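You operate a simulated robot arm through the tools that you are given. There is no shell and no other tool.

The job below is to be done with a simulated robot arm. You get a single attempt, and the scene is never put back.

TASK
Empty the jug into the stew pot, heat it at the card's flame and turn off.
Fine: jug back; yellow-ring burner, one try, a count of five or more at that flame. Set down upright: blue water jug.

It is judged by the outcome, as a careful person would: the job done as asked, and still so three seconds after it is handed in. It fails if anything else is knocked over, pushed out of place, dropped, spilled or broken.

THE ROBOT
A 7-joint arm with a two-finger parallel gripper, fixed in place. Base frame: the origin is at the foot of the arm, x ahead of it, y to its left, z up. Readings come in m, rad, newtons and seconds.
With the tool pointing down near the work surface it reaches from about 0.24 to 0.68 m from the base axis. Its first joint turns from -1.152 to 1.152 rad. Payload 2.4 kg.
The tool frame sits at the grasp point between the pads (the TCP): z along the fingers, y along the line on which they close. The tips reach 0.03 m beyond it. The gripper opens to 0.094 m. The fingers are 0.028 m wide and 0.01 m thick; the gripper's body (0.05 by 0.096 m) begins 0.055 m behind the TCP.
Orientation is that of the tool frame in the base frame, as a unit quaternion [w, x, y, z]. With the fingers straight down and closing along the base's y, the tool's x points along the base's -x, its y along +y and its z along -z.

THE INTERFACE
- The arm moves only by the tool send_rows. Its argument "increments" is a list of rows, each a list of 3 entries, a list of its own where there are three numbers: the shift along the tool's x, y, z in m, then the turn, a rotation vector about the tool's x, y, z in rad, then the closure, from 0 (fully open) to 1 (shut). In form: [[[dx, dy, dz], [rx, ry, rz], hand], ...]. A call has 1 to 20 rows; each row shifts and turns the commanded pose from where the row before left it, along the tool's axes as they then stand. A row lasts 0.2 s, in which the tool goes at most 0.05 m and 0.15 rad; a call with a longer step from one row to the next is refused whole, and so is a gripper value outside its range. Where a pose cannot be reached the arm comes as near as it can. A force on the tool above 40 N (or 10 N above the force at the start of the call, whichever is more), or a blocked arm, ends the call early, and 0.2 s more pass. The fingers move at their own pace (about 0.153 m/s each) and stop on an object; they squeeze with about 33 N. The grip force told is the motor's: it shows also when the fingers shut on nothing. Time passes only in rows, and 0.2 s behind the last, so rows that do not move let the fingers close. It gives the time, the measured TCP pose, the force on the tool (base axes), the opening and the grip force at its end, in the units of the frame above (readings bear some noise), with the torque about the TCP (base axes, N m) and any sound that the robot's microphone picked up, and new pictures: "pictures" is both (left out), scene, wrist or none.
- Cameras (640 x 400 px; columns grow to the right, rows downward): "scene" is fixed at [0.0399, 0.4707, 1.4523]; the picture's right is [-0.76, -0.64, 0.00], its down [-0.31, 0.37, -0.87] and it looks along [0.56, -0.67, -0.49] (base axes); focal length 260 px, centre (320, 200). "wrist" rides on the gripper at [0.076, 0.014, -0.103] in the tool frame; the picture's right is [-0.18, 0.98, 0.00], its down [-0.75, -0.14, -0.64] and it looks along [-0.63, -0.12, 0.77] (tool axes); focal length 243 px, centre (320, 200). There is no depth. A picture from a camera that has moved, and an enlarged one, comes with that camera's place and axes in the base frame and with its lens.
- inspect(camera, box): a new picture of the part [left, top, right, bottom] of that camera's present view, enlarged. The clock stands still meanwhile.
- close_job(): hands the job in; it is judged then, once.

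Places have to be worked out from the pictures, the camera data and where the tool is seen. Open the gripper and draw the arm clear of the work before you hand the job in, unless the task says otherwise.

The tools are called after ">>>" as name(argument=value, ...) on one line, values as JSON. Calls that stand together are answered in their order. send_rows: Moves the arm, as the interface text tells. Its arguments: {"type":"object","properties":{"increments":{"type":"array"},"pictures":{"type":"string","enum":["both","scene","wrist","none"]}},"required":["increments"]} The other tools are called the same way: inspect (camera, box) takes an enlarged picture of a part of a camera's view; close_job () hands the job in.

At the start:

```text
time: 0.0
ee_pos: [0.3299, 0.1137, 1.3532]
orientation: [0.002, -0.001, 1.0, 0.001]
force: [-0.5, -0.8, 0.3]
moment: [-0.01, -0.02, 0.0]
gripper_width: 0.0938
gripper_force: 0.0
```

scene: 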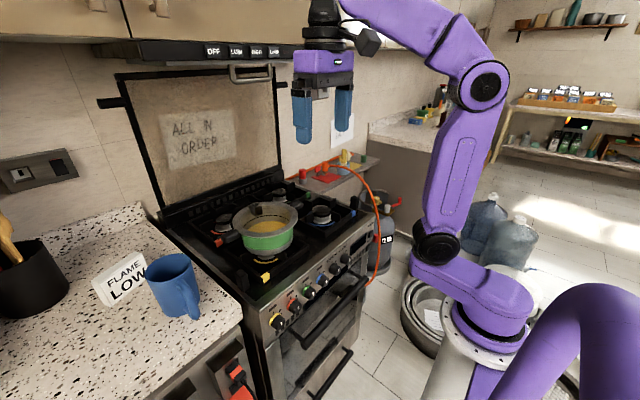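
wrist: 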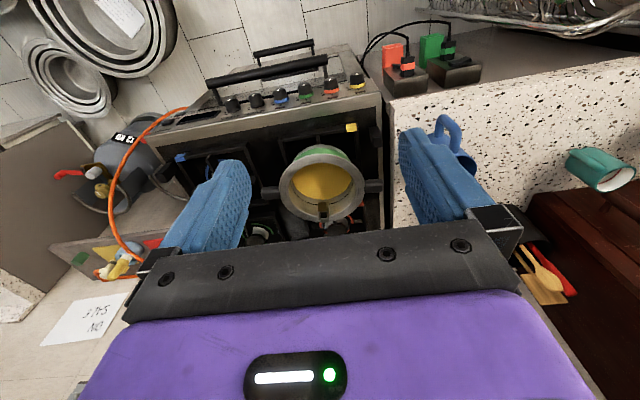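

I'll begin by looking closely at the stove, the card, the knobs and the jug before moving anything.

>>> inspect(camera="scene", box=[180, 160, 400, 340])

>>> inspect(camera="scene", box=[60, 220, 260, 345])

>>> inspect(camera="wrist", box=[150, 40, 400, 200])

>>> inspect(camera="scene", box=[180, 30, 320, 120])

>>> inspect(camera="scene", box=[240, 220, 400, 340])

>>> inspect(camera="scene", box=[320, 140, 420, 290])

```text
2.22 times, centred on (290, 250) of scene
camera zoom: at [0.0399, 0.4707, 1.4523], right [-0.76, -0.64, 0.0], down [-0.31, 0.37, -0.87], along [0.56, -0.67, -0.49], focal length 577 px, centre (387, 89)
```

zoom: 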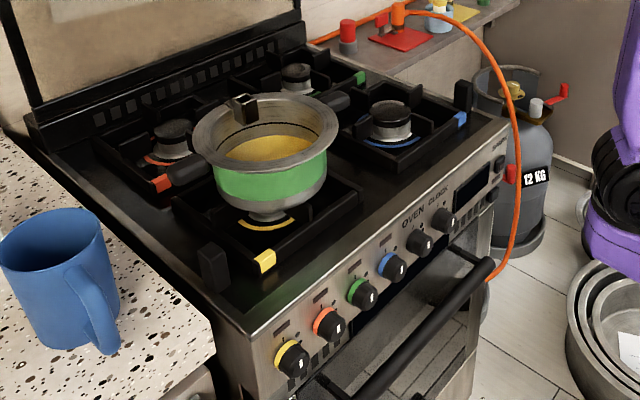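

```text
3.20 times, centred on (160, 282) of scene
camera zoom: at [0.0399, 0.4707, 1.4523], right [-0.76, -0.64, 0.0], down [-0.31, 0.37, -0.87], along [0.56, -0.67, -0.49], focal length 831 px, centre (832, -64)
```

zoom: 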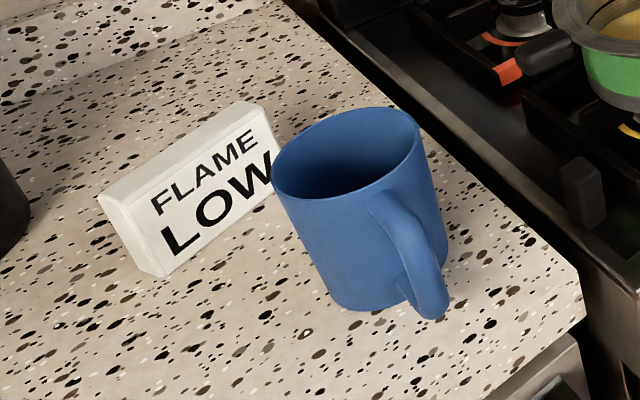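

```text
2.50 times, centred on (275, 120) of wrist
camera zoom: at [0.2536, 0.127, 1.4552], right [0.18, 0.98, 0.0], down [0.75, -0.14, 0.64], along [0.63, -0.12, -0.77], focal length 606 px, centre (432, 400)
```

zoom: 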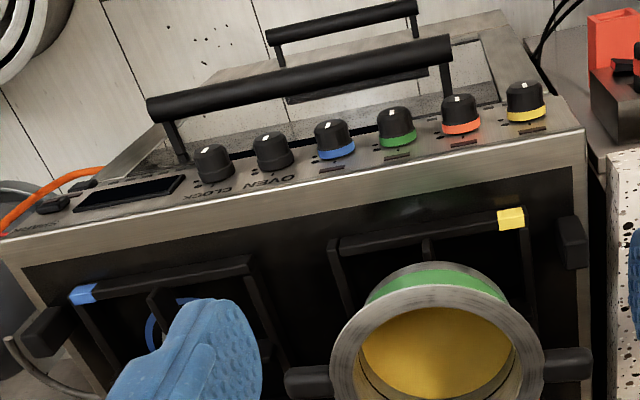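

```text
4.44 times, centred on (250, 75) of scene
camera zoom: at [0.0399, 0.4707, 1.4523], right [-0.76, -0.64, 0.0], down [-0.31, 0.37, -0.87], along [0.56, -0.67, -0.49], focal length 1154 px, centre (631, 756)
```

zoom: 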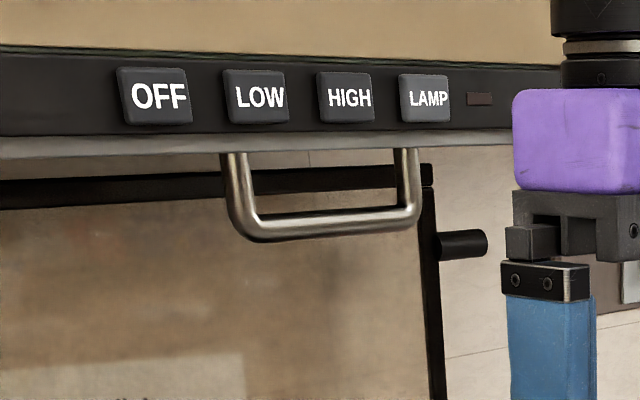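

```text
3.33 times, centred on (320, 280) of scene
camera zoom: at [0.0399, 0.4707, 1.4523], right [-0.76, -0.64, 0.0], down [-0.31, 0.37, -0.87], along [0.56, -0.67, -0.49], focal length 866 px, centre (320, -67)
```

zoom: 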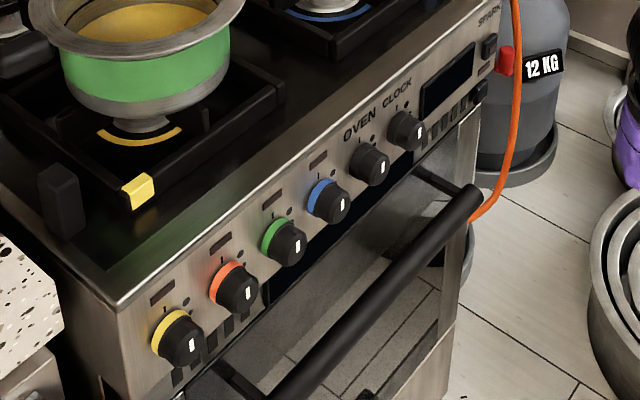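

```text
2.67 times, centred on (370, 215) of scene
camera zoom: at [0.0399, 0.4707, 1.4523], right [-0.76, -0.64, 0.0], down [-0.31, 0.37, -0.87], along [0.56, -0.67, -0.49], focal length 693 px, centre (187, 160)
```

zoom: 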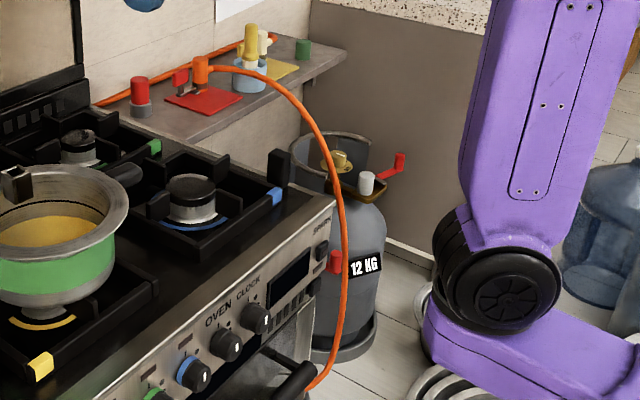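

The card reads "FLAME LOW"; the yellow-ring knob is the leftmost on the panel, and the pot stands on the yellow burner. I'll look closer at the notes, the gas line, and the panel markings.

>>> inspect(camera="wrist", box=[20, 220, 160, 350])

>>> inspect(camera="scene", box=[345, 215, 385, 250])

>>> inspect(camera="scene", box=[260, 290, 310, 340])

>>> inspect(camera="scene", box=[310, 130, 410, 200])

>>> inspect(camera="scene", box=[150, 100, 250, 170])

>>> inspect(camera="wrist", box=[50, 80, 210, 220])

>>> inspect(camera="wrist", box=[380, 20, 600, 220])

>>> inspect(camera="wrist", box=[240, 130, 400, 250])

```text
3.08 times, centred on (90, 285) of wrist
camera zoom: at [0.2536, 0.127, 1.4552], right [0.18, 0.98, 0.0], down [0.75, -0.14, 0.64], along [0.63, -0.12, -0.77], focal length 746 px, centre (1028, -62)
```

zoom: 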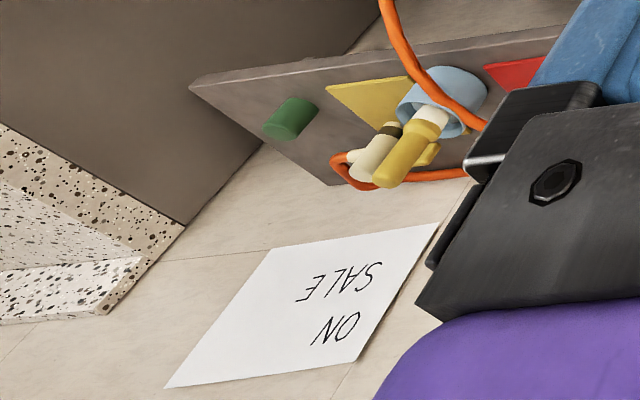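

```text
11.43 times, centred on (365, 232) of scene
camera zoom: at [0.0399, 0.4707, 1.4523], right [-0.76, -0.64, 0.0], down [-0.31, 0.37, -0.87], along [0.56, -0.67, -0.49], focal length 2969 px, centre (-194, -171)
```

zoom: 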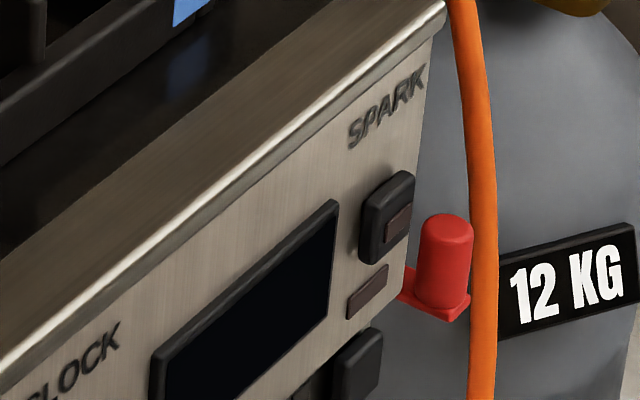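

```text
8.00 times, centred on (285, 315) of scene
camera zoom: at [0.0399, 0.4707, 1.4523], right [-0.76, -0.64, 0.0], down [-0.31, 0.37, -0.87], along [0.56, -0.67, -0.49], focal length 2078 px, centre (600, -720)
```

zoom: 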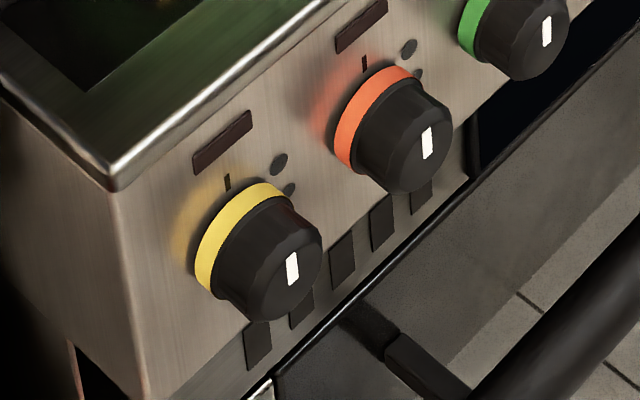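

```text
5.71 times, centred on (360, 165) of scene
camera zoom: at [0.0399, 0.4707, 1.4523], right [-0.76, -0.64, 0.0], down [-0.31, 0.37, -0.87], along [0.56, -0.67, -0.49], focal length 1484 px, centre (91, 400)
```

zoom: 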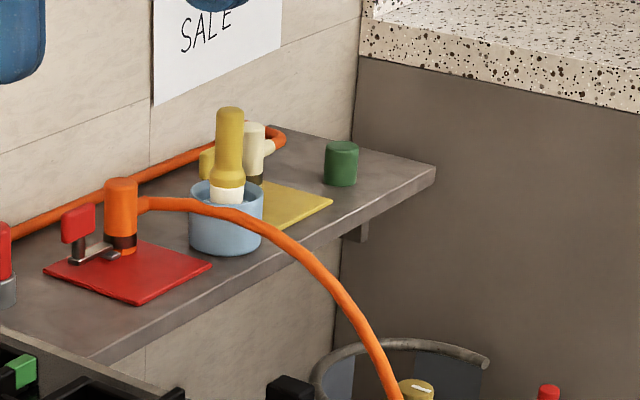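

```text
5.71 times, centred on (200, 135) of scene
camera zoom: at [0.0399, 0.4707, 1.4523], right [-0.76, -0.64, 0.0], down [-0.31, 0.37, -0.87], along [0.56, -0.67, -0.49], focal length 1484 px, centre (1006, 571)
```

zoom: 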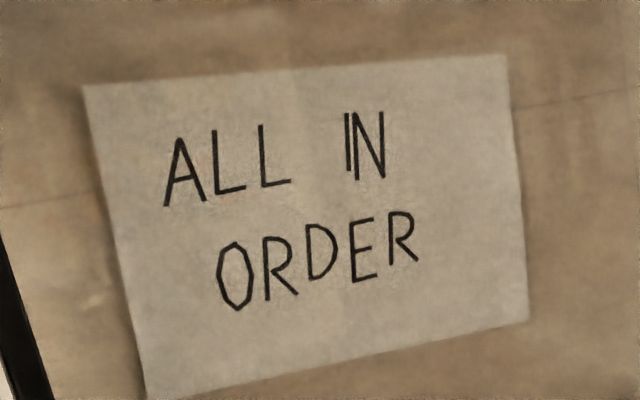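

```text
2.86 times, centred on (130, 150) of wrist
camera zoom: at [0.2536, 0.127, 1.4552], right [0.18, 0.98, 0.0], down [0.75, -0.14, 0.64], along [0.63, -0.12, -0.77], focal length 693 px, centre (863, 343)
```

zoom: 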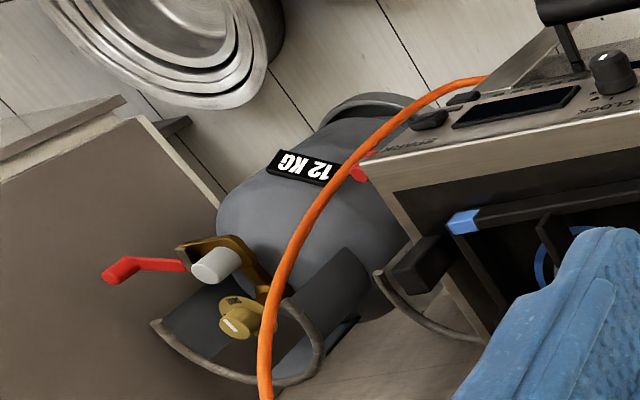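

```text
2.00 times, centred on (490, 120) of wrist
camera zoom: at [0.2536, 0.127, 1.4552], right [0.18, 0.98, 0.0], down [0.75, -0.14, 0.64], along [0.63, -0.12, -0.77], focal length 485 px, centre (-20, 360)
```

zoom: 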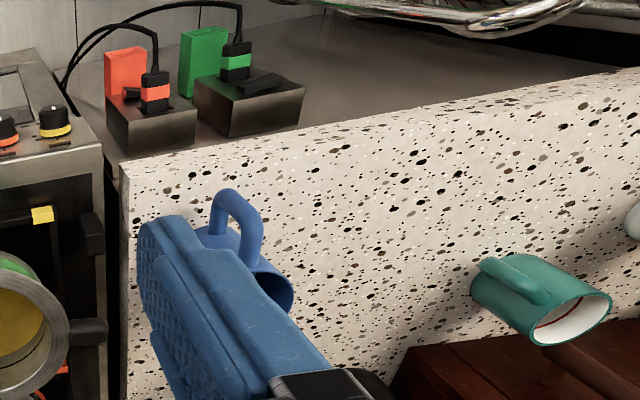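

```text
3.33 times, centred on (320, 190) of wrist
camera zoom: at [0.2536, 0.127, 1.4552], right [0.18, 0.98, 0.0], down [0.75, -0.14, 0.64], along [0.63, -0.12, -0.77], focal length 809 px, centre (320, 233)
```

zoom: 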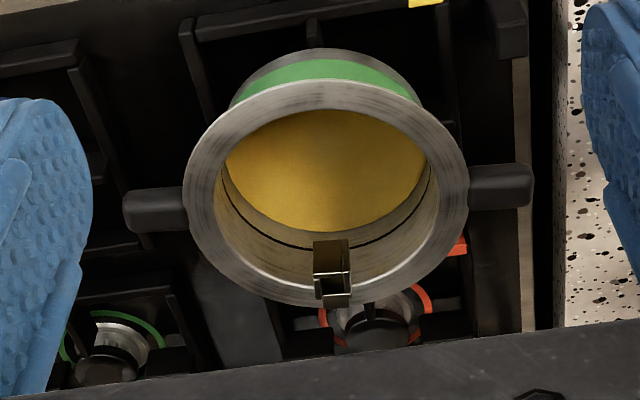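

So far: pot rim ≈ (0.585, 0.07, 1.01), jug ≈ (0.60, 0.35) with its handle towards the robot, yellow knob ≈ (0.425, 0.19, 0.79). I look closer at the sockets near the counter's front and at the gas fittings before moving.

>>> inspect(camera="scene", box=[190, 330, 270, 400])

>>> inspect(camera="scene", box=[0, 140, 90, 200])

>>> inspect(camera="wrist", box=[340, 30, 500, 110])

>>> inspect(camera="wrist", box=[330, 50, 400, 140])

>>> inspect(camera="wrist", box=[150, 70, 270, 150])

>>> inspect(camera="scene", box=[230, 185, 310, 245])

```text
5.71 times, centred on (230, 365) of scene
camera zoom: at [0.0399, 0.4707, 1.4523], right [-0.76, -0.64, 0.0], down [-0.31, 0.37, -0.87], along [0.56, -0.67, -0.49], focal length 1484 px, centre (834, -743)
```

zoom: 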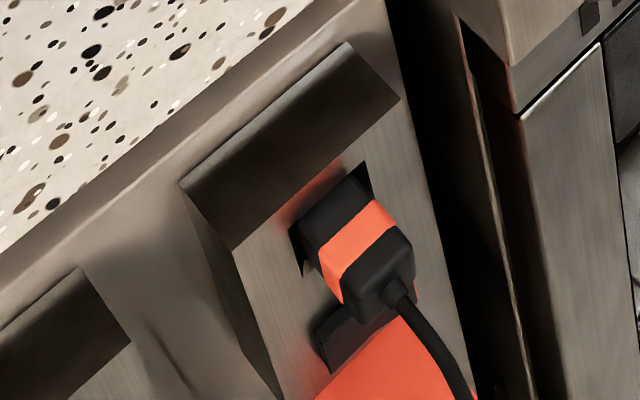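

```text
6.67 times, centred on (45, 170) of scene
camera zoom: at [0.0399, 0.4707, 1.4523], right [-0.76, -0.64, 0.0], down [-0.31, 0.37, -0.87], along [0.56, -0.67, -0.49], focal length 1732 px, centre (2153, 400)
```

zoom: 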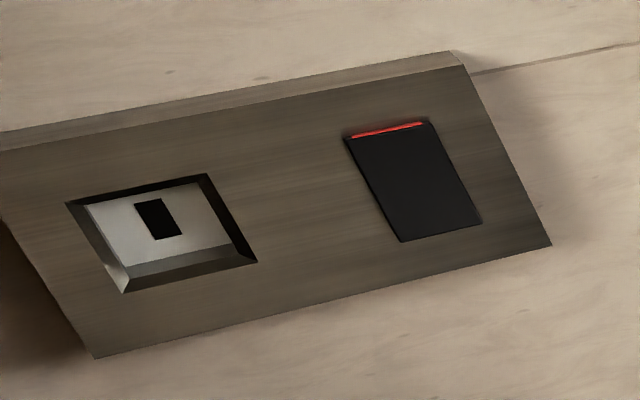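

```text
4.00 times, centred on (420, 70) of wrist
camera zoom: at [0.2536, 0.127, 1.4552], right [0.18, 0.98, 0.0], down [0.75, -0.14, 0.64], along [0.63, -0.12, -0.77], focal length 970 px, centre (-80, 720)
```

zoom: 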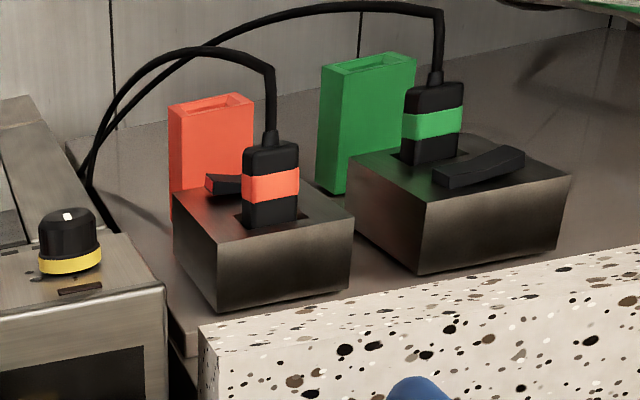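

```text
4.44 times, centred on (365, 95) of wrist
camera zoom: at [0.2536, 0.127, 1.4552], right [0.18, 0.98, 0.0], down [0.75, -0.14, 0.64], along [0.63, -0.12, -0.77], focal length 1078 px, centre (120, 667)
```

zoom: 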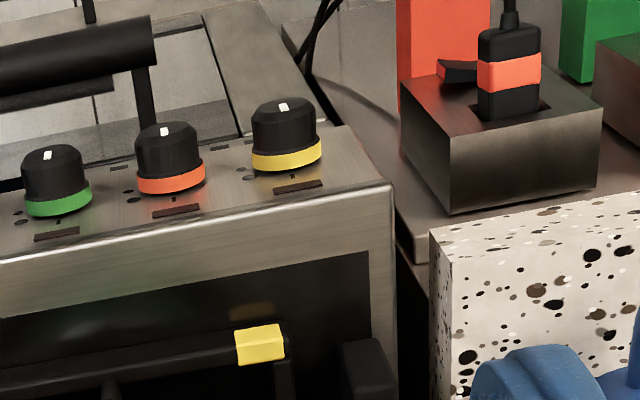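

```text
5.00 times, centred on (210, 110) of wrist
camera zoom: at [0.2536, 0.127, 1.4552], right [0.18, 0.98, 0.0], down [0.75, -0.14, 0.64], along [0.63, -0.12, -0.77], focal length 1213 px, centre (870, 650)
```

zoom: 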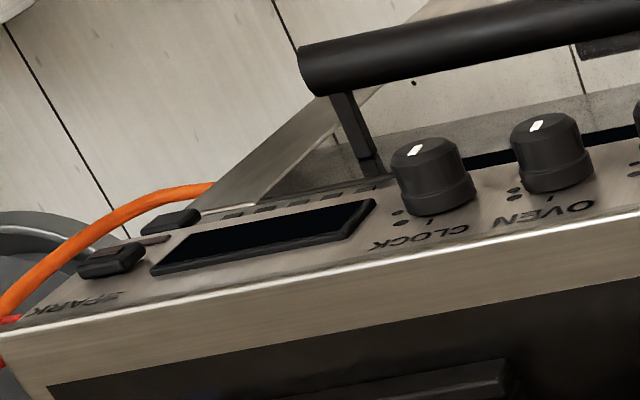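

```text
6.67 times, centred on (270, 215) of scene
camera zoom: at [0.0399, 0.4707, 1.4523], right [-0.76, -0.64, 0.0], down [-0.31, 0.37, -0.87], along [0.56, -0.67, -0.49], focal length 1732 px, centre (653, 100)
```

zoom: 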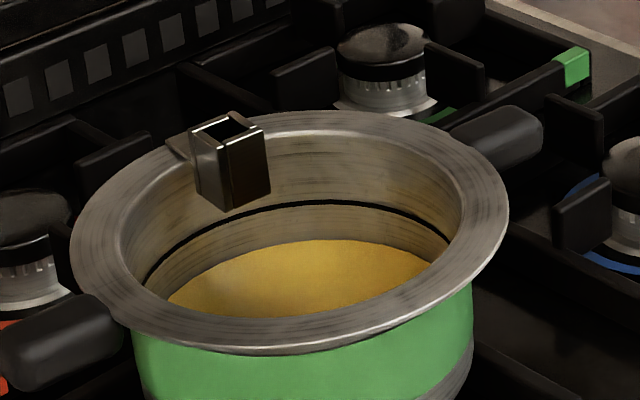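

The stove spark seems to be fed from plug sockets on the counter's front (orange and green plugs), and gas fittings on the right are out of reach. I'll roll the tool 180° so that, once pitched forward, the wrist camera sits above the gripper and can inspect the panel and sockets.

>>> send_rows(increments=[[[0, 0, 0], [0, 0, -0.148], 0], [[0, 0, 0], [0, 0, -0.148], 0], [[0, 0, 0], [0, 0, -0.148], 0], [[0, 0, 0], [0, 0, -0.148], 0], [[0, 0, 0], [0, 0, -0.148], 0], [[0, 0, 0], [0, 0, -0.148], 0], [[0, 0, 0], [0, 0, -0.148], 0], [[0, 0, 0], [0, 0, -0.148], 0], [[0, 0, 0], [0, 0, -0.148], 0], [[0, 0, 0], [0, 0, -0.148], 0], [[0, 0, 0], [0, 0, -0.148], 0], [[0, 0, 0], [0, 0, -0.148], 0], [[0, 0, 0], [0, 0, -0.148], 0], [[0, 0, 0], [0, 0, -0.148], 0], [[0, 0, 0], [0, 0, -0.148], 0], [[0, 0, 0], [0, 0, -0.148], 0], [[0, 0, 0], [0, 0, -0.148], 0], [[0, 0, 0], [0, 0, -0.148], 0], [[0, 0, 0], [0, 0, -0.148], 0], [[0, 0, 0], [0, 0, -0.148], 0]], pictures="both")

```text
time: 4.2
ee_pos: [0.3293, 0.1139, 1.3543]
orientation: [-0.002, 0.996, -0.09, 0.002]
force: [-0.4, -0.6, 0.4]
moment: [0.03, -0.03, 0.04]
gripper_width: 0.0943
gripper_force: 0.1
camera wrist: at [0.4022, 0.0851, 1.4557], right [-0.36, -0.93, 0.0], down [-0.72, 0.27, 0.64], along [-0.6, 0.23, -0.77], focal length 243 px, centre (320, 200)
```

scene: 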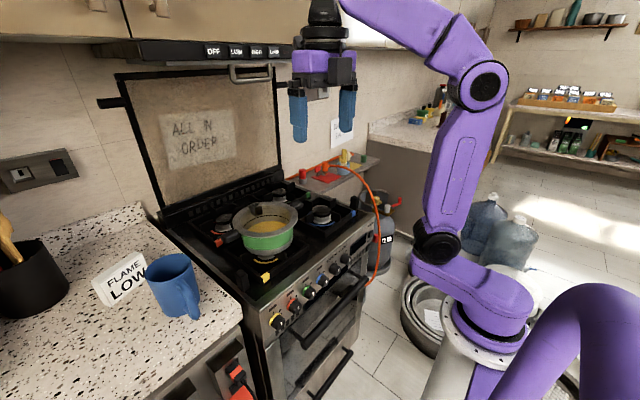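
wrist: 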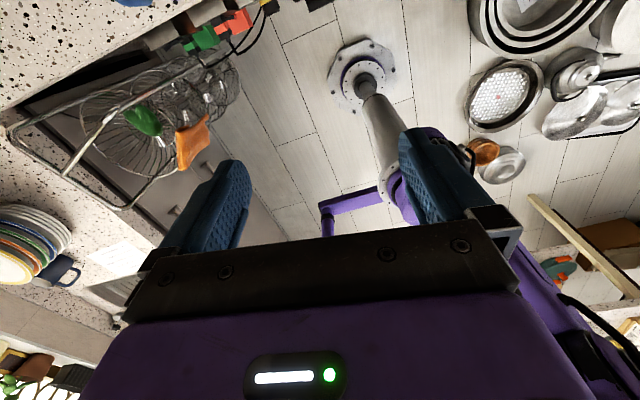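

The roll succeeded; I finish it and pitch the tool forward to horizontal at this safe height, to check that the arm can hold that posture.

>>> send_rows(increments=[[[0, 0, 0], [0, 0, -0.09], 0], [[0, 0, 0], [0, 0, -0.09], 0], [[0, 0, 0], [0, 0.143, 0], 0], [[0, 0, 0], [0, 0.143, 0], 0], [[0, 0, 0], [0, 0.143, 0], 0], [[0, 0, 0], [0, 0.143, 0], 0], [[0, 0, 0], [0, 0.143, 0], 0], [[0, 0, 0], [0, 0.143, 0], 0], [[0, 0, 0], [0, 0.143, 0], 0], [[0, 0, 0], [0, 0.143, 0], 0], [[0, 0, 0], [0, 0.143, 0], 0], [[0, 0, 0], [0, 0.143, 0], 0], [[0, 0, 0], [0, 0.143, 0], 0]], pictures="both")

```text
time: 7.0
ee_pos: [0.3302, 0.1151, 1.3528]
orientation: [0.0, 0.705, -0.001, 0.71]
force: [-0.6, 0.0, -0.4]
moment: [0.01, -0.01, 0.01]
gripper_width: 0.0941
gripper_force: 0.1
camera wrist: at [0.2268, 0.0987, 1.4282], right [0.0, -0.98, -0.19], down [-0.64, 0.14, -0.76], along [0.77, 0.12, -0.63], focal length 243 px, centre (320, 200)
```

scene: 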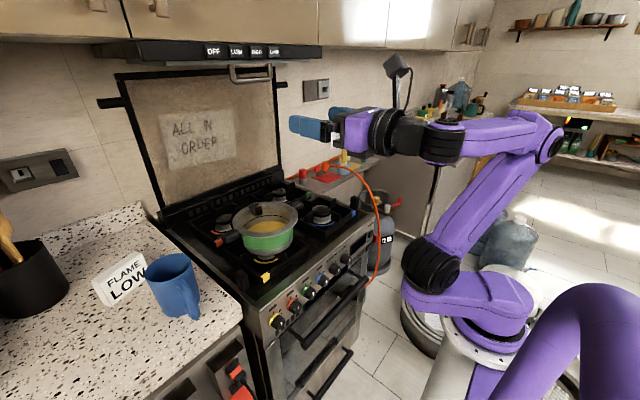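
wrist: 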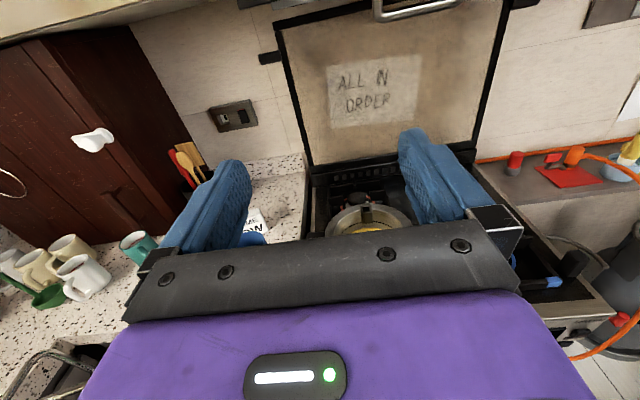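

The horizontal posture is reachable exactly. I now lower and back off the tool to about (0.25, 0.28, 1.00) to view the panel and sockets from the front.

>>> send_rows(increments=[[[-0.035, -0.0165, -0.008], [0, 0, 0], 0], [[-0.035, -0.0165, -0.008], [0, 0, 0], 0], [[-0.035, -0.0165, -0.008], [0, 0, 0], 0], [[-0.035, -0.0165, -0.008], [0, 0, 0], 0], [[-0.035, -0.0165, -0.008], [0, 0, 0], 0], [[-0.035, -0.0165, -0.008], [0, 0, 0], 0], [[-0.035, -0.0165, -0.008], [0, 0, 0], 0], [[-0.035, -0.0165, -0.008], [0, 0, 0], 0], [[-0.035, -0.0165, -0.008], [0, 0, 0], 0], [[-0.035, -0.0165, -0.008], [0, 0, 0], 0]], pictures="both")

```text
time: 9.2
ee_pos: [0.2521, 0.2796, 1.0031]
orientation: [-0.001, 0.705, -0.001, 0.709]
force: [0.3, 0.7, -0.7]
moment: [0.0, -0.02, 0.01]
gripper_width: 0.0941
gripper_force: 0.1
out of reach, approached as far as the arm can: row 1
camera wrist: at [0.1501, 0.2646, 1.0779], right [0.0, -0.98, -0.19], down [-0.64, 0.14, -0.76], along [0.77, 0.12, -0.63], focal length 243 px, centre (320, 200)
```

scene: 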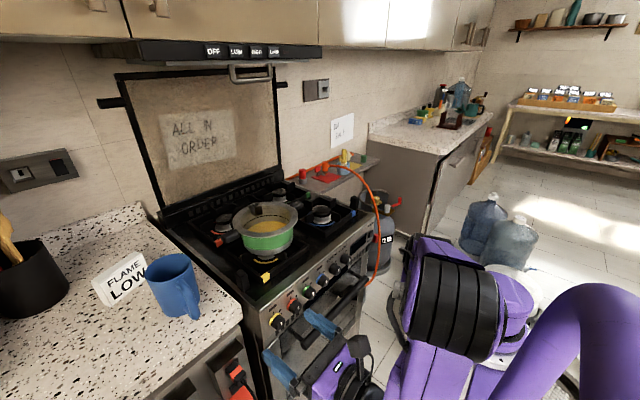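
wrist: 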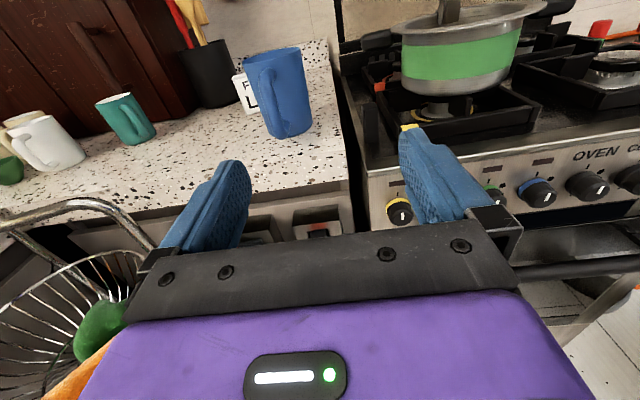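

The pose was reached. Now I zoom in on the panel, the knob markings, the pot seat and the jug's handle from this view.

>>> inspect(camera="wrist", box=[350, 130, 640, 240])

>>> inspect(camera="wrist", box=[220, 30, 340, 150])

>>> inspect(camera="wrist", box=[340, 0, 560, 140])

>>> inspect(camera="wrist", box=[235, 180, 355, 245])

```text
2.21 times, centred on (495, 185) of wrist
camera zoom: at [0.1501, 0.2646, 1.0779], right [0.0, -0.98, -0.19], down [-0.64, 0.14, -0.76], along [0.77, 0.12, -0.63], focal length 535 px, centre (-66, 233)
```

zoom: 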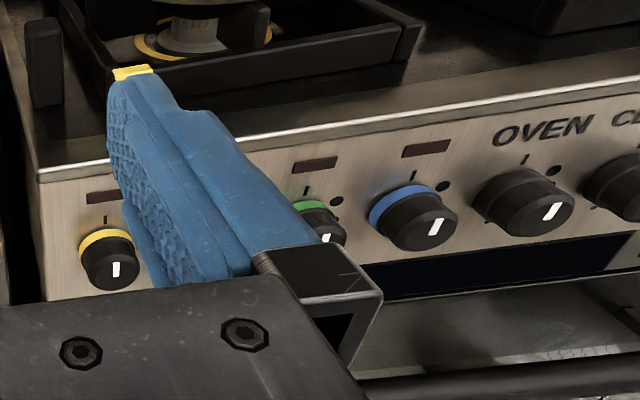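

```text
3.33 times, centred on (280, 90) of wrist
camera zoom: at [0.1501, 0.2646, 1.0779], right [0.0, -0.98, -0.19], down [-0.64, 0.14, -0.76], along [0.77, 0.12, -0.63], focal length 809 px, centre (453, 567)
```

zoom: 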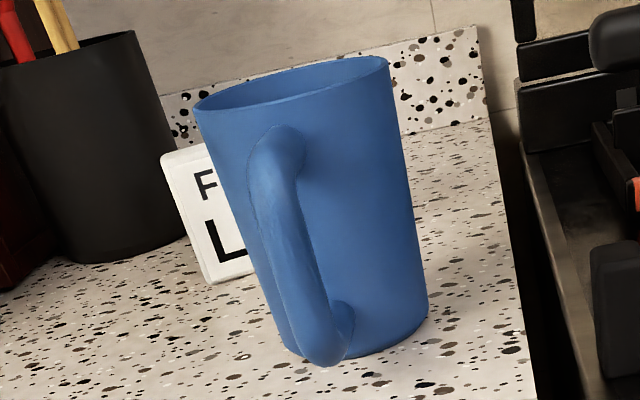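

```text
2.86 times, centred on (450, 70) of wrist
camera zoom: at [0.1501, 0.2646, 1.0779], right [0.0, -0.98, -0.19], down [-0.64, 0.14, -0.76], along [0.77, 0.12, -0.63], focal length 693 px, centre (-51, 571)
```

zoom: 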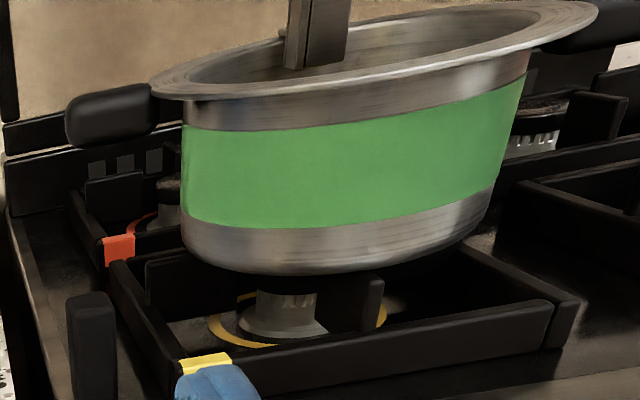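

```text
5.33 times, centred on (295, 212) of wrist
camera zoom: at [0.1501, 0.2646, 1.0779], right [0.0, -0.98, -0.19], down [-0.64, 0.14, -0.76], along [0.77, 0.12, -0.63], focal length 1294 px, centre (453, 133)
```

zoom: 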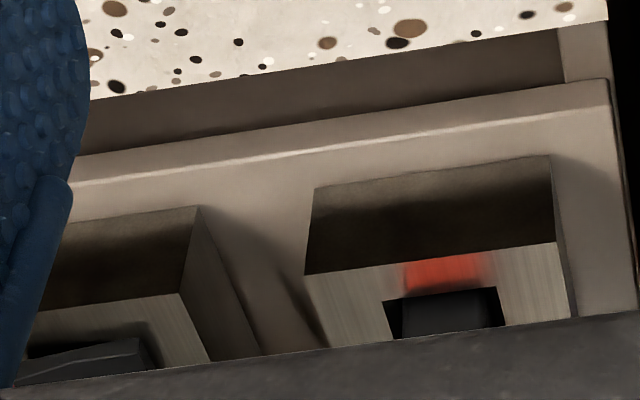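

Handle points straight at the robot (about x 0.51, y 0.353, z 0.96); rim ≈ 94 mm wide so the handle is the grasp. Next I go closer to the yellow knob to read its markings, at TCP ≈ (0.32, 0.19, 0.80), keeping clear of the panel.

>>> send_rows(increments=[[[-0.0345, 0.0155, 0.011], [0, 0, 0], 0], [[-0.0345, 0.0155, 0.011], [0, 0, 0], 0], [[-0.0345, 0.0155, 0.011], [0, 0, 0], 0], [[-0.0345, 0.0155, 0.011], [0, 0, 0], 0], [[-0.0345, 0.0155, 0.011], [0, 0, 0], 0], [[-0.0345, 0.0155, 0.011], [0, 0, 0], 0]], pictures="both")

```text
time: 10.6
ee_pos: [0.3186, 0.187, 0.7968]
orientation: [-0.001, 0.705, -0.001, 0.709]
force: [-0.5, -0.9, 0.6]
moment: [0.02, 0.0, -0.04]
gripper_width: 0.0942
gripper_force: 0.1
camera wrist: at [0.2163, 0.1718, 0.872], right [0.0, -0.98, -0.19], down [-0.64, 0.14, -0.76], along [0.77, 0.12, -0.63], focal length 243 px, centre (320, 200)
```

scene: 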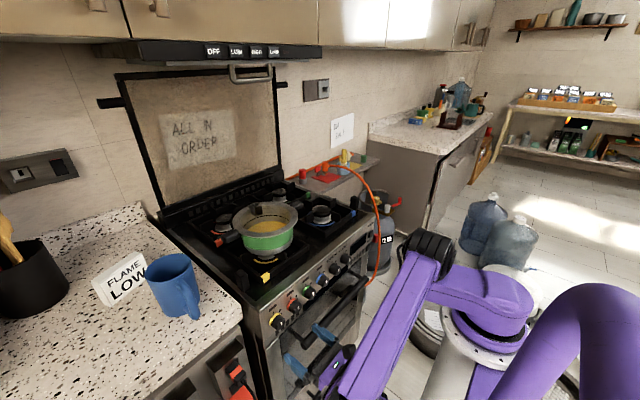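
wrist: 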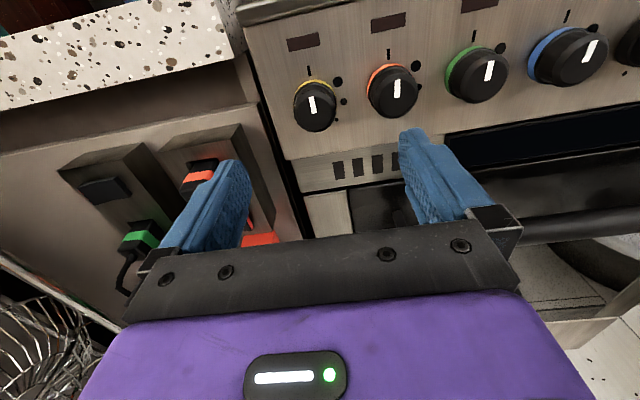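

>>> inspect(camera="wrist", box=[270, 50, 440, 150])

>>> inspect(camera="wrist", box=[50, 120, 260, 300])

>>> inspect(camera="wrist", box=[440, 0, 640, 130])

```text
3.76 times, centred on (355, 100) of wrist
camera zoom: at [0.2163, 0.1718, 0.872], right [0.0, -0.98, -0.19], down [-0.64, 0.14, -0.76], along [0.77, 0.12, -0.63], focal length 913 px, centre (188, 576)
```

zoom: 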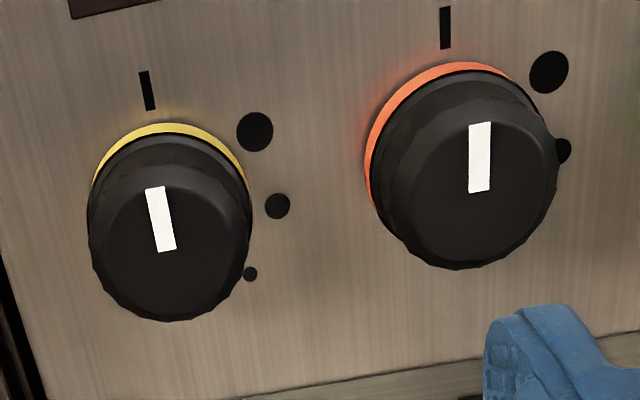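

```text
2.22 times, centred on (155, 210) of wrist
camera zoom: at [0.2163, 0.1718, 0.872], right [0.0, -0.98, -0.19], down [-0.64, 0.14, -0.76], along [0.77, 0.12, -0.63], focal length 539 px, centre (687, 178)
```

zoom: 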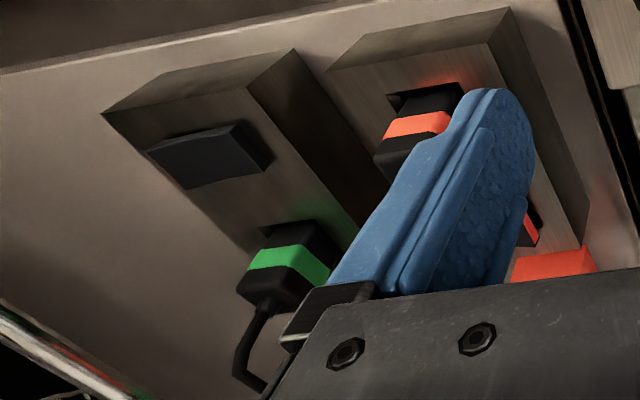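

```text
3.08 times, centred on (540, 65) of wrist
camera zoom: at [0.2163, 0.1718, 0.872], right [0.0, -0.98, -0.19], down [-0.64, 0.14, -0.76], along [0.77, 0.12, -0.63], focal length 746 px, centre (-357, 615)
```

zoom: 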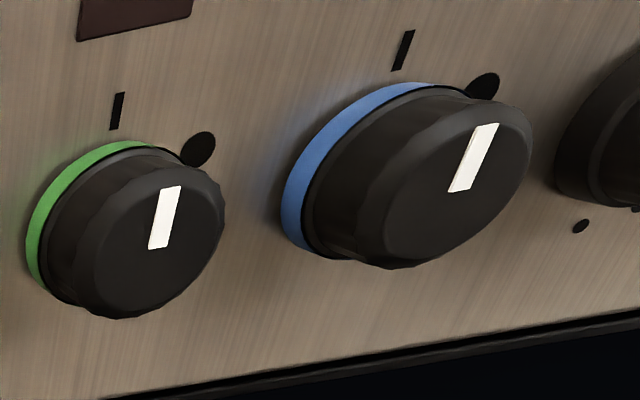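

The yellow knob's marks read: tick at top (off), large dot ≈60°, medium ≈100°, small ≈140° clockwise – so LOW is the small dot. Knob axis ≈ (y 0.190, z 0.800), face x ≈ 0.415. Now I move left a bit to read the socket switches.

>>> send_rows(increments=[[[-0.01, -0.033, -0.007], [0, 0, 0], 0], [[-0.01, -0.033, -0.007], [0, 0, 0], 0], [[-0.01, -0.033, -0.007], [0, 0, 0], 0], [[-0.01, -0.033, -0.007], [0, 0, 0], 0]], pictures="wrist")

```text
time: 11.6
ee_pos: [0.2907, 0.3192, 0.7572]
orientation: [0.0, 0.706, -0.001, 0.708]
force: [0.3, 1.0, -0.3]
moment: [0.01, 0.0, 0.01]
gripper_width: 0.0939
gripper_force: 0.2
camera wrist: at [0.1885, 0.3047, 0.8327], right [0.0, -0.98, -0.19], down [-0.64, 0.14, -0.76], along [0.77, 0.12, -0.63], focal length 243 px, centre (320, 200)
```

wrist: 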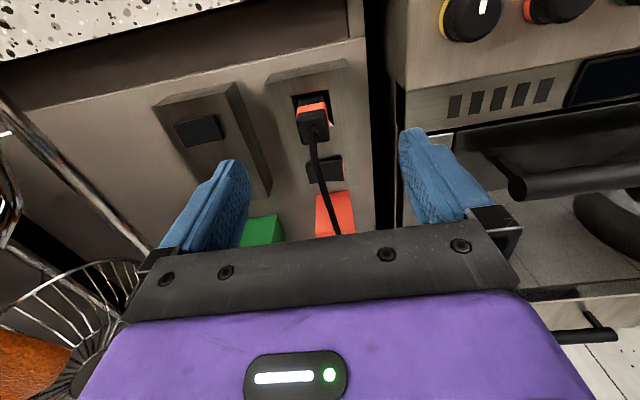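

>>> inspect(camera="wrist", box=[140, 60, 380, 240])

>>> inspect(camera="wrist", box=[280, 80, 370, 190])

>>> inspect(camera="wrist", box=[160, 90, 250, 170])

```text
2.22 times, centred on (260, 150) of wrist
camera zoom: at [0.1885, 0.3047, 0.8327], right [0.0, -0.98, -0.19], down [-0.64, 0.14, -0.76], along [0.77, 0.12, -0.63], focal length 539 px, centre (453, 311)
```

zoom: 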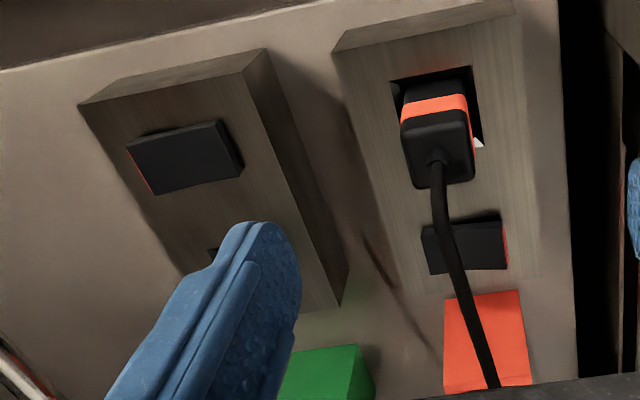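

```text
3.64 times, centred on (325, 135) of wrist
camera zoom: at [0.1885, 0.3047, 0.8327], right [0.0, -0.98, -0.19], down [-0.64, 0.14, -0.76], along [0.77, 0.12, -0.63], focal length 882 px, centre (302, 436)
```

zoom: 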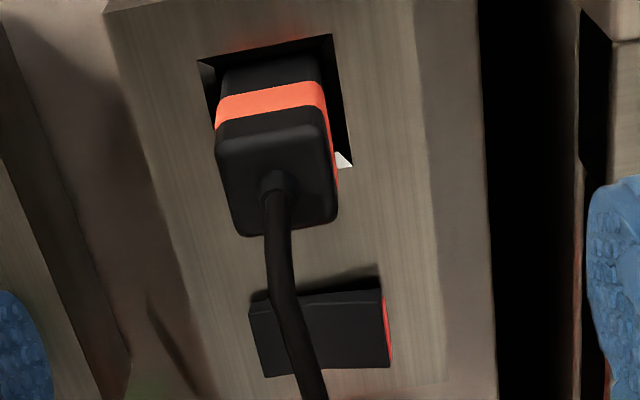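

```text
5.00 times, centred on (205, 130) of wrist
camera zoom: at [0.1885, 0.3047, 0.8327], right [0.0, -0.98, -0.19], down [-0.64, 0.14, -0.76], along [0.77, 0.12, -0.63], focal length 1213 px, centre (895, 550)
```

zoom: 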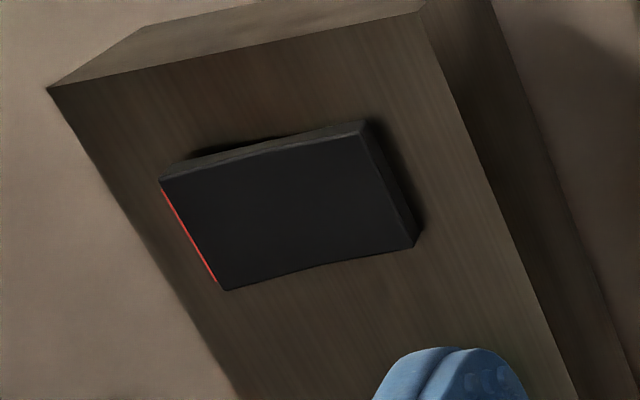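

Both sockets have plugs in and a rocker with a red edge stripe; I want a more frontal look to compare the rockers' tilt, so I lower the camera slightly.

>>> send_rows(increments=[[[-0.035, -0.02, -0.01], [0, 0, 0], 0], [[-0.035, -0.02, -0.01], [0, 0, 0], 0]], pictures="wrist")

```text
time: 12.2
ee_pos: [0.2741, 0.3586, 0.6933]
orientation: [0.001, 0.705, -0.001, 0.709]
force: [0.4, -0.4, -0.5]
moment: [0.04, 0.0, 0.01]
gripper_width: 0.0939
gripper_force: 0.0
out of reach, approached as far as the arm can: row 2
camera wrist: at [0.1719, 0.3437, 0.7679], right [0.0, -0.98, -0.18], down [-0.64, 0.14, -0.76], along [0.77, 0.12, -0.63], focal length 243 px, centre (320, 200)
```

wrist: 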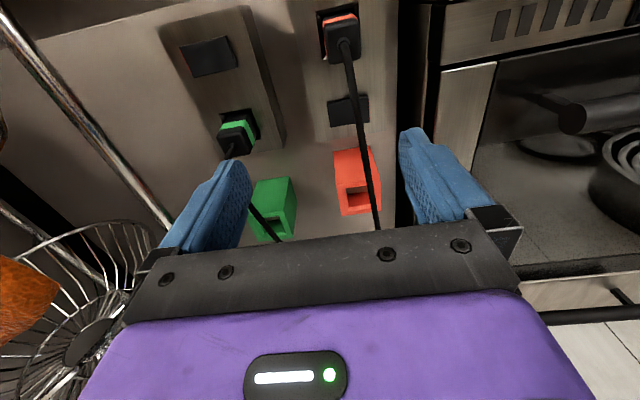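

>>> inspect(camera="wrist", box=[310, 70, 390, 150])

>>> inspect(camera="wrist", box=[160, 20, 270, 110])

>>> inspect(camera="wrist", box=[200, 90, 400, 250])

```text
5.00 times, centred on (350, 110) of wrist
camera zoom: at [0.1719, 0.3437, 0.7679], right [0.0, -0.98, -0.18], down [-0.64, 0.14, -0.76], along [0.77, 0.12, -0.63], focal length 1213 px, centre (170, 650)
```

zoom: 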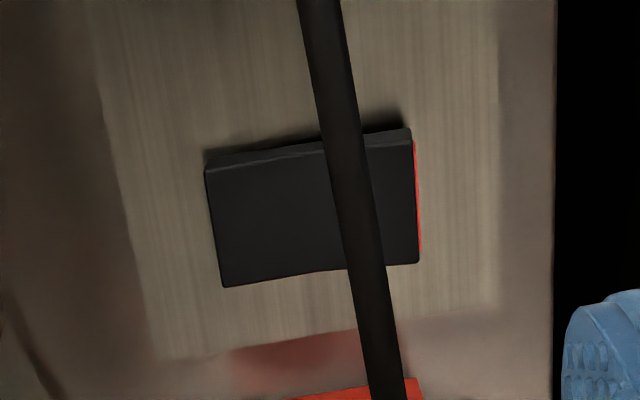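

```text
4.44 times, centred on (215, 65) of wrist
camera zoom: at [0.1719, 0.3437, 0.7679], right [0.0, -0.98, -0.18], down [-0.64, 0.14, -0.76], along [0.77, 0.12, -0.63], focal length 1078 px, centre (787, 800)
```

zoom: 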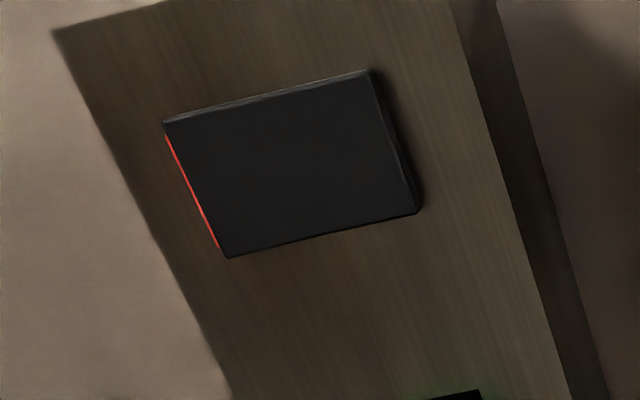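

```text
2.50 times, centred on (300, 170) of wrist
camera zoom: at [0.1719, 0.3437, 0.7679], right [0.0, -0.98, -0.18], down [-0.64, 0.14, -0.76], along [0.77, 0.12, -0.63], focal length 606 px, centre (370, 275)
```

zoom: 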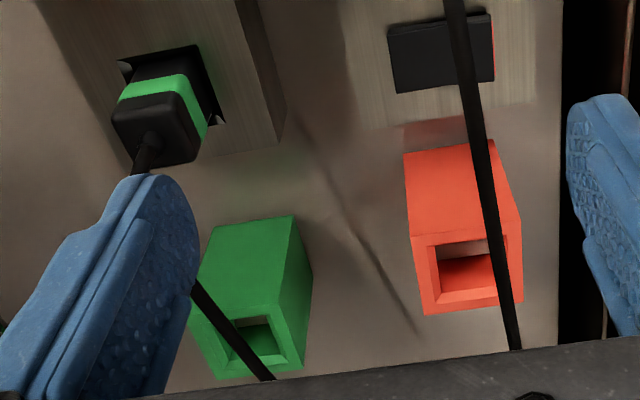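

The orange, green and wall rockers are all in the same state (red edge showing) with plugs in, so the supply looks in order. Now for the jug: I rise to handle height in front of it, around (0.38, 0.353, 0.965), to refine the handle's place.

>>> send_rows(increments=[[[0.046, 0.001, 0.0], [0, 0, 0], 0], [[0.046, 0.001, 0.0], [0, 0, 0], 0], [[0.046, 0.001, 0.0], [0, 0, 0], 0], [[0.046, 0.001, 0.005], [0, 0, 0], 0], [[0.046, 0.001, 0.01], [0, 0, 0], 0], [[0.042, 0.001, 0.02], [0, 0, 0], 0], [[0, 0, 0.035], [0, 0, 0], 0], [[0, 0, 0.035], [0, 0, 0], 0]], pictures="both")

```text
time: 14.0
ee_pos: [0.3768, 0.3514, 0.9641]
orientation: [0.0, 0.706, -0.001, 0.708]
force: [0.4, 0.5, 0.2]
moment: [-0.02, 0.01, 0.01]
gripper_width: 0.0942
gripper_force: 0.1
camera wrist: at [0.2748, 0.3368, 1.0395], right [0.0, -0.98, -0.19], down [-0.64, 0.14, -0.76], along [0.77, 0.12, -0.63], focal length 243 px, centre (320, 200)
```

scene: 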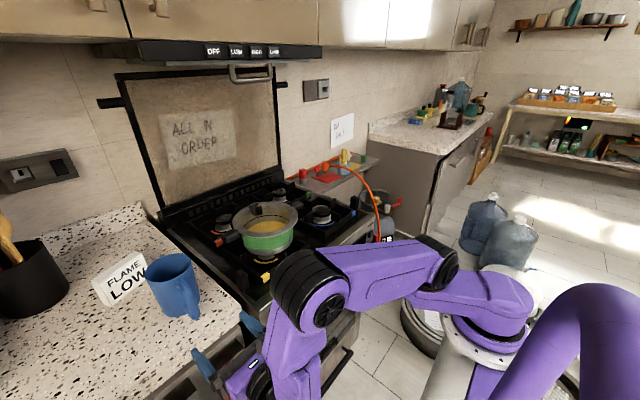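
wrist: 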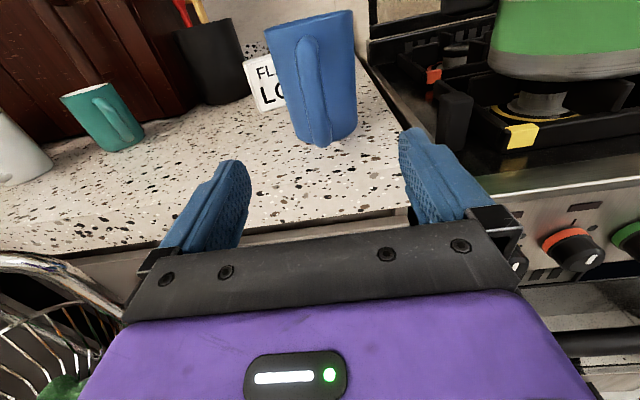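

>>> inspect(camera="wrist", box=[240, 0, 400, 160])

```text
2.50 times, centred on (320, 80) of wrist
camera zoom: at [0.2748, 0.3368, 1.0395], right [0.0, -0.98, -0.19], down [-0.64, 0.14, -0.76], along [0.77, 0.12, -0.63], focal length 606 px, centre (320, 500)
```

zoom: 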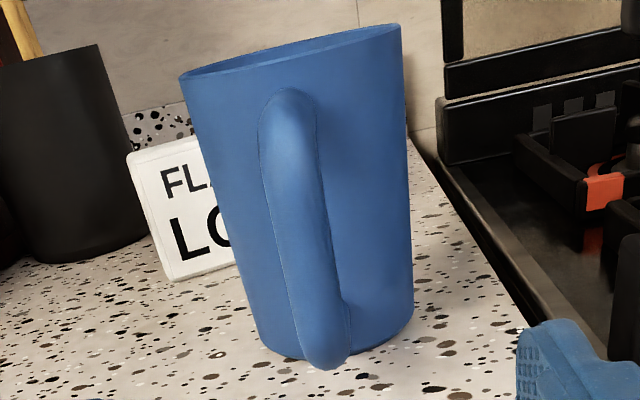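

Triangulated: handle bar centre ≈ (0.502, 0.356), running z 0.92–1.01, ~20 mm thick; jug axis (0.593, 0.354), rim z 1.024, counter z ≈ 0.90. I advance with open fingers straddling the handle to TCP ≈ (0.504, 0.356, 0.963).

>>> send_rows(increments=[[[0, -0.0012, 0.032], [0, 0, 0], 0], [[0, -0.0012, 0.032], [0, 0, 0], 0], [[0, -0.0012, 0.032], [0, 0, 0], 0], [[0, -0.0012, 0.031], [0, 0, 0], 0]], pictures="both")

```text
time: 15.0
ee_pos: [0.5064, 0.3568, 0.9652]
orientation: [-0.001, 0.705, 0.0, 0.709]
force: [-0.3, 0.1, 0.2]
moment: [0.02, -0.02, 0.02]
gripper_width: 0.094
gripper_force: 0.1
camera wrist: at [0.4032, 0.3413, 1.0399], right [0.0, -0.98, -0.18], down [-0.64, 0.14, -0.76], along [0.77, 0.12, -0.63], focal length 243 px, centre (320, 200)
```

scene: 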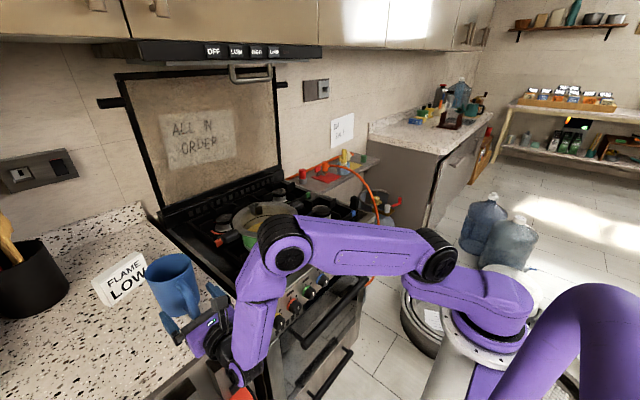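
wrist: 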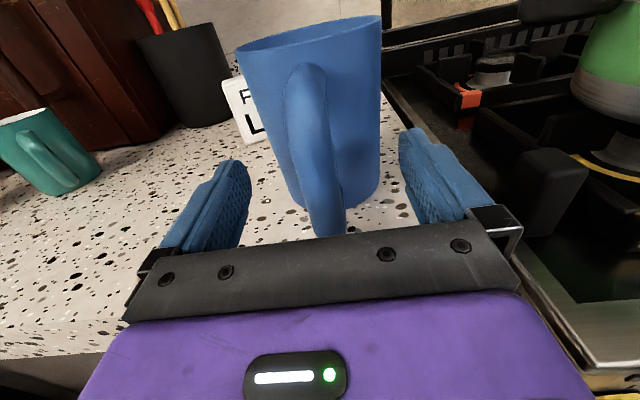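

The handle passes right through the expected TCP pixel (~(320,187)). I check an enlarged view before closing.

>>> inspect(camera="wrist", box=[220, 0, 440, 250])

>>> inspect(camera="scene", box=[120, 230, 280, 390])

```text
1.60 times, centred on (330, 125) of wrist
camera zoom: at [0.4032, 0.3413, 1.0399], right [0.0, -0.98, -0.18], down [-0.64, 0.14, -0.76], along [0.77, 0.12, -0.63], focal length 388 px, centre (304, 320)
```

zoom: 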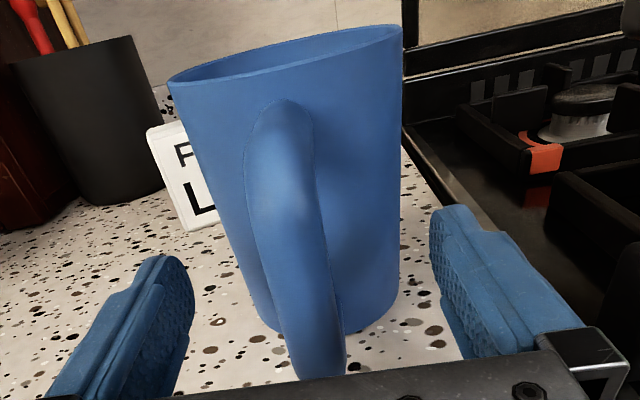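

```text
2.50 times, centred on (200, 310) of scene
camera zoom: at [0.0398, 0.4707, 1.4523], right [-0.76, -0.64, 0.0], down [-0.31, 0.37, -0.87], along [0.56, -0.67, -0.49], focal length 649 px, centre (620, -75)
```

zoom: 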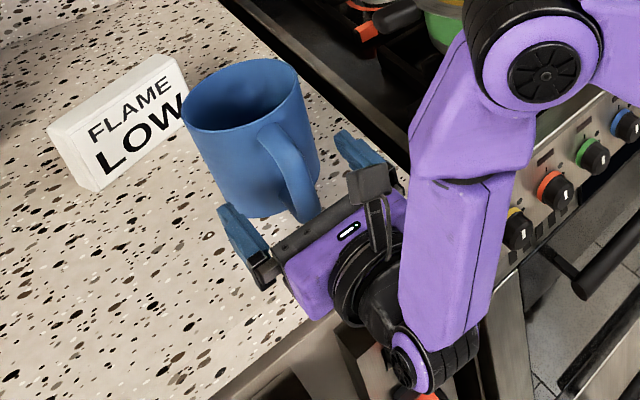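

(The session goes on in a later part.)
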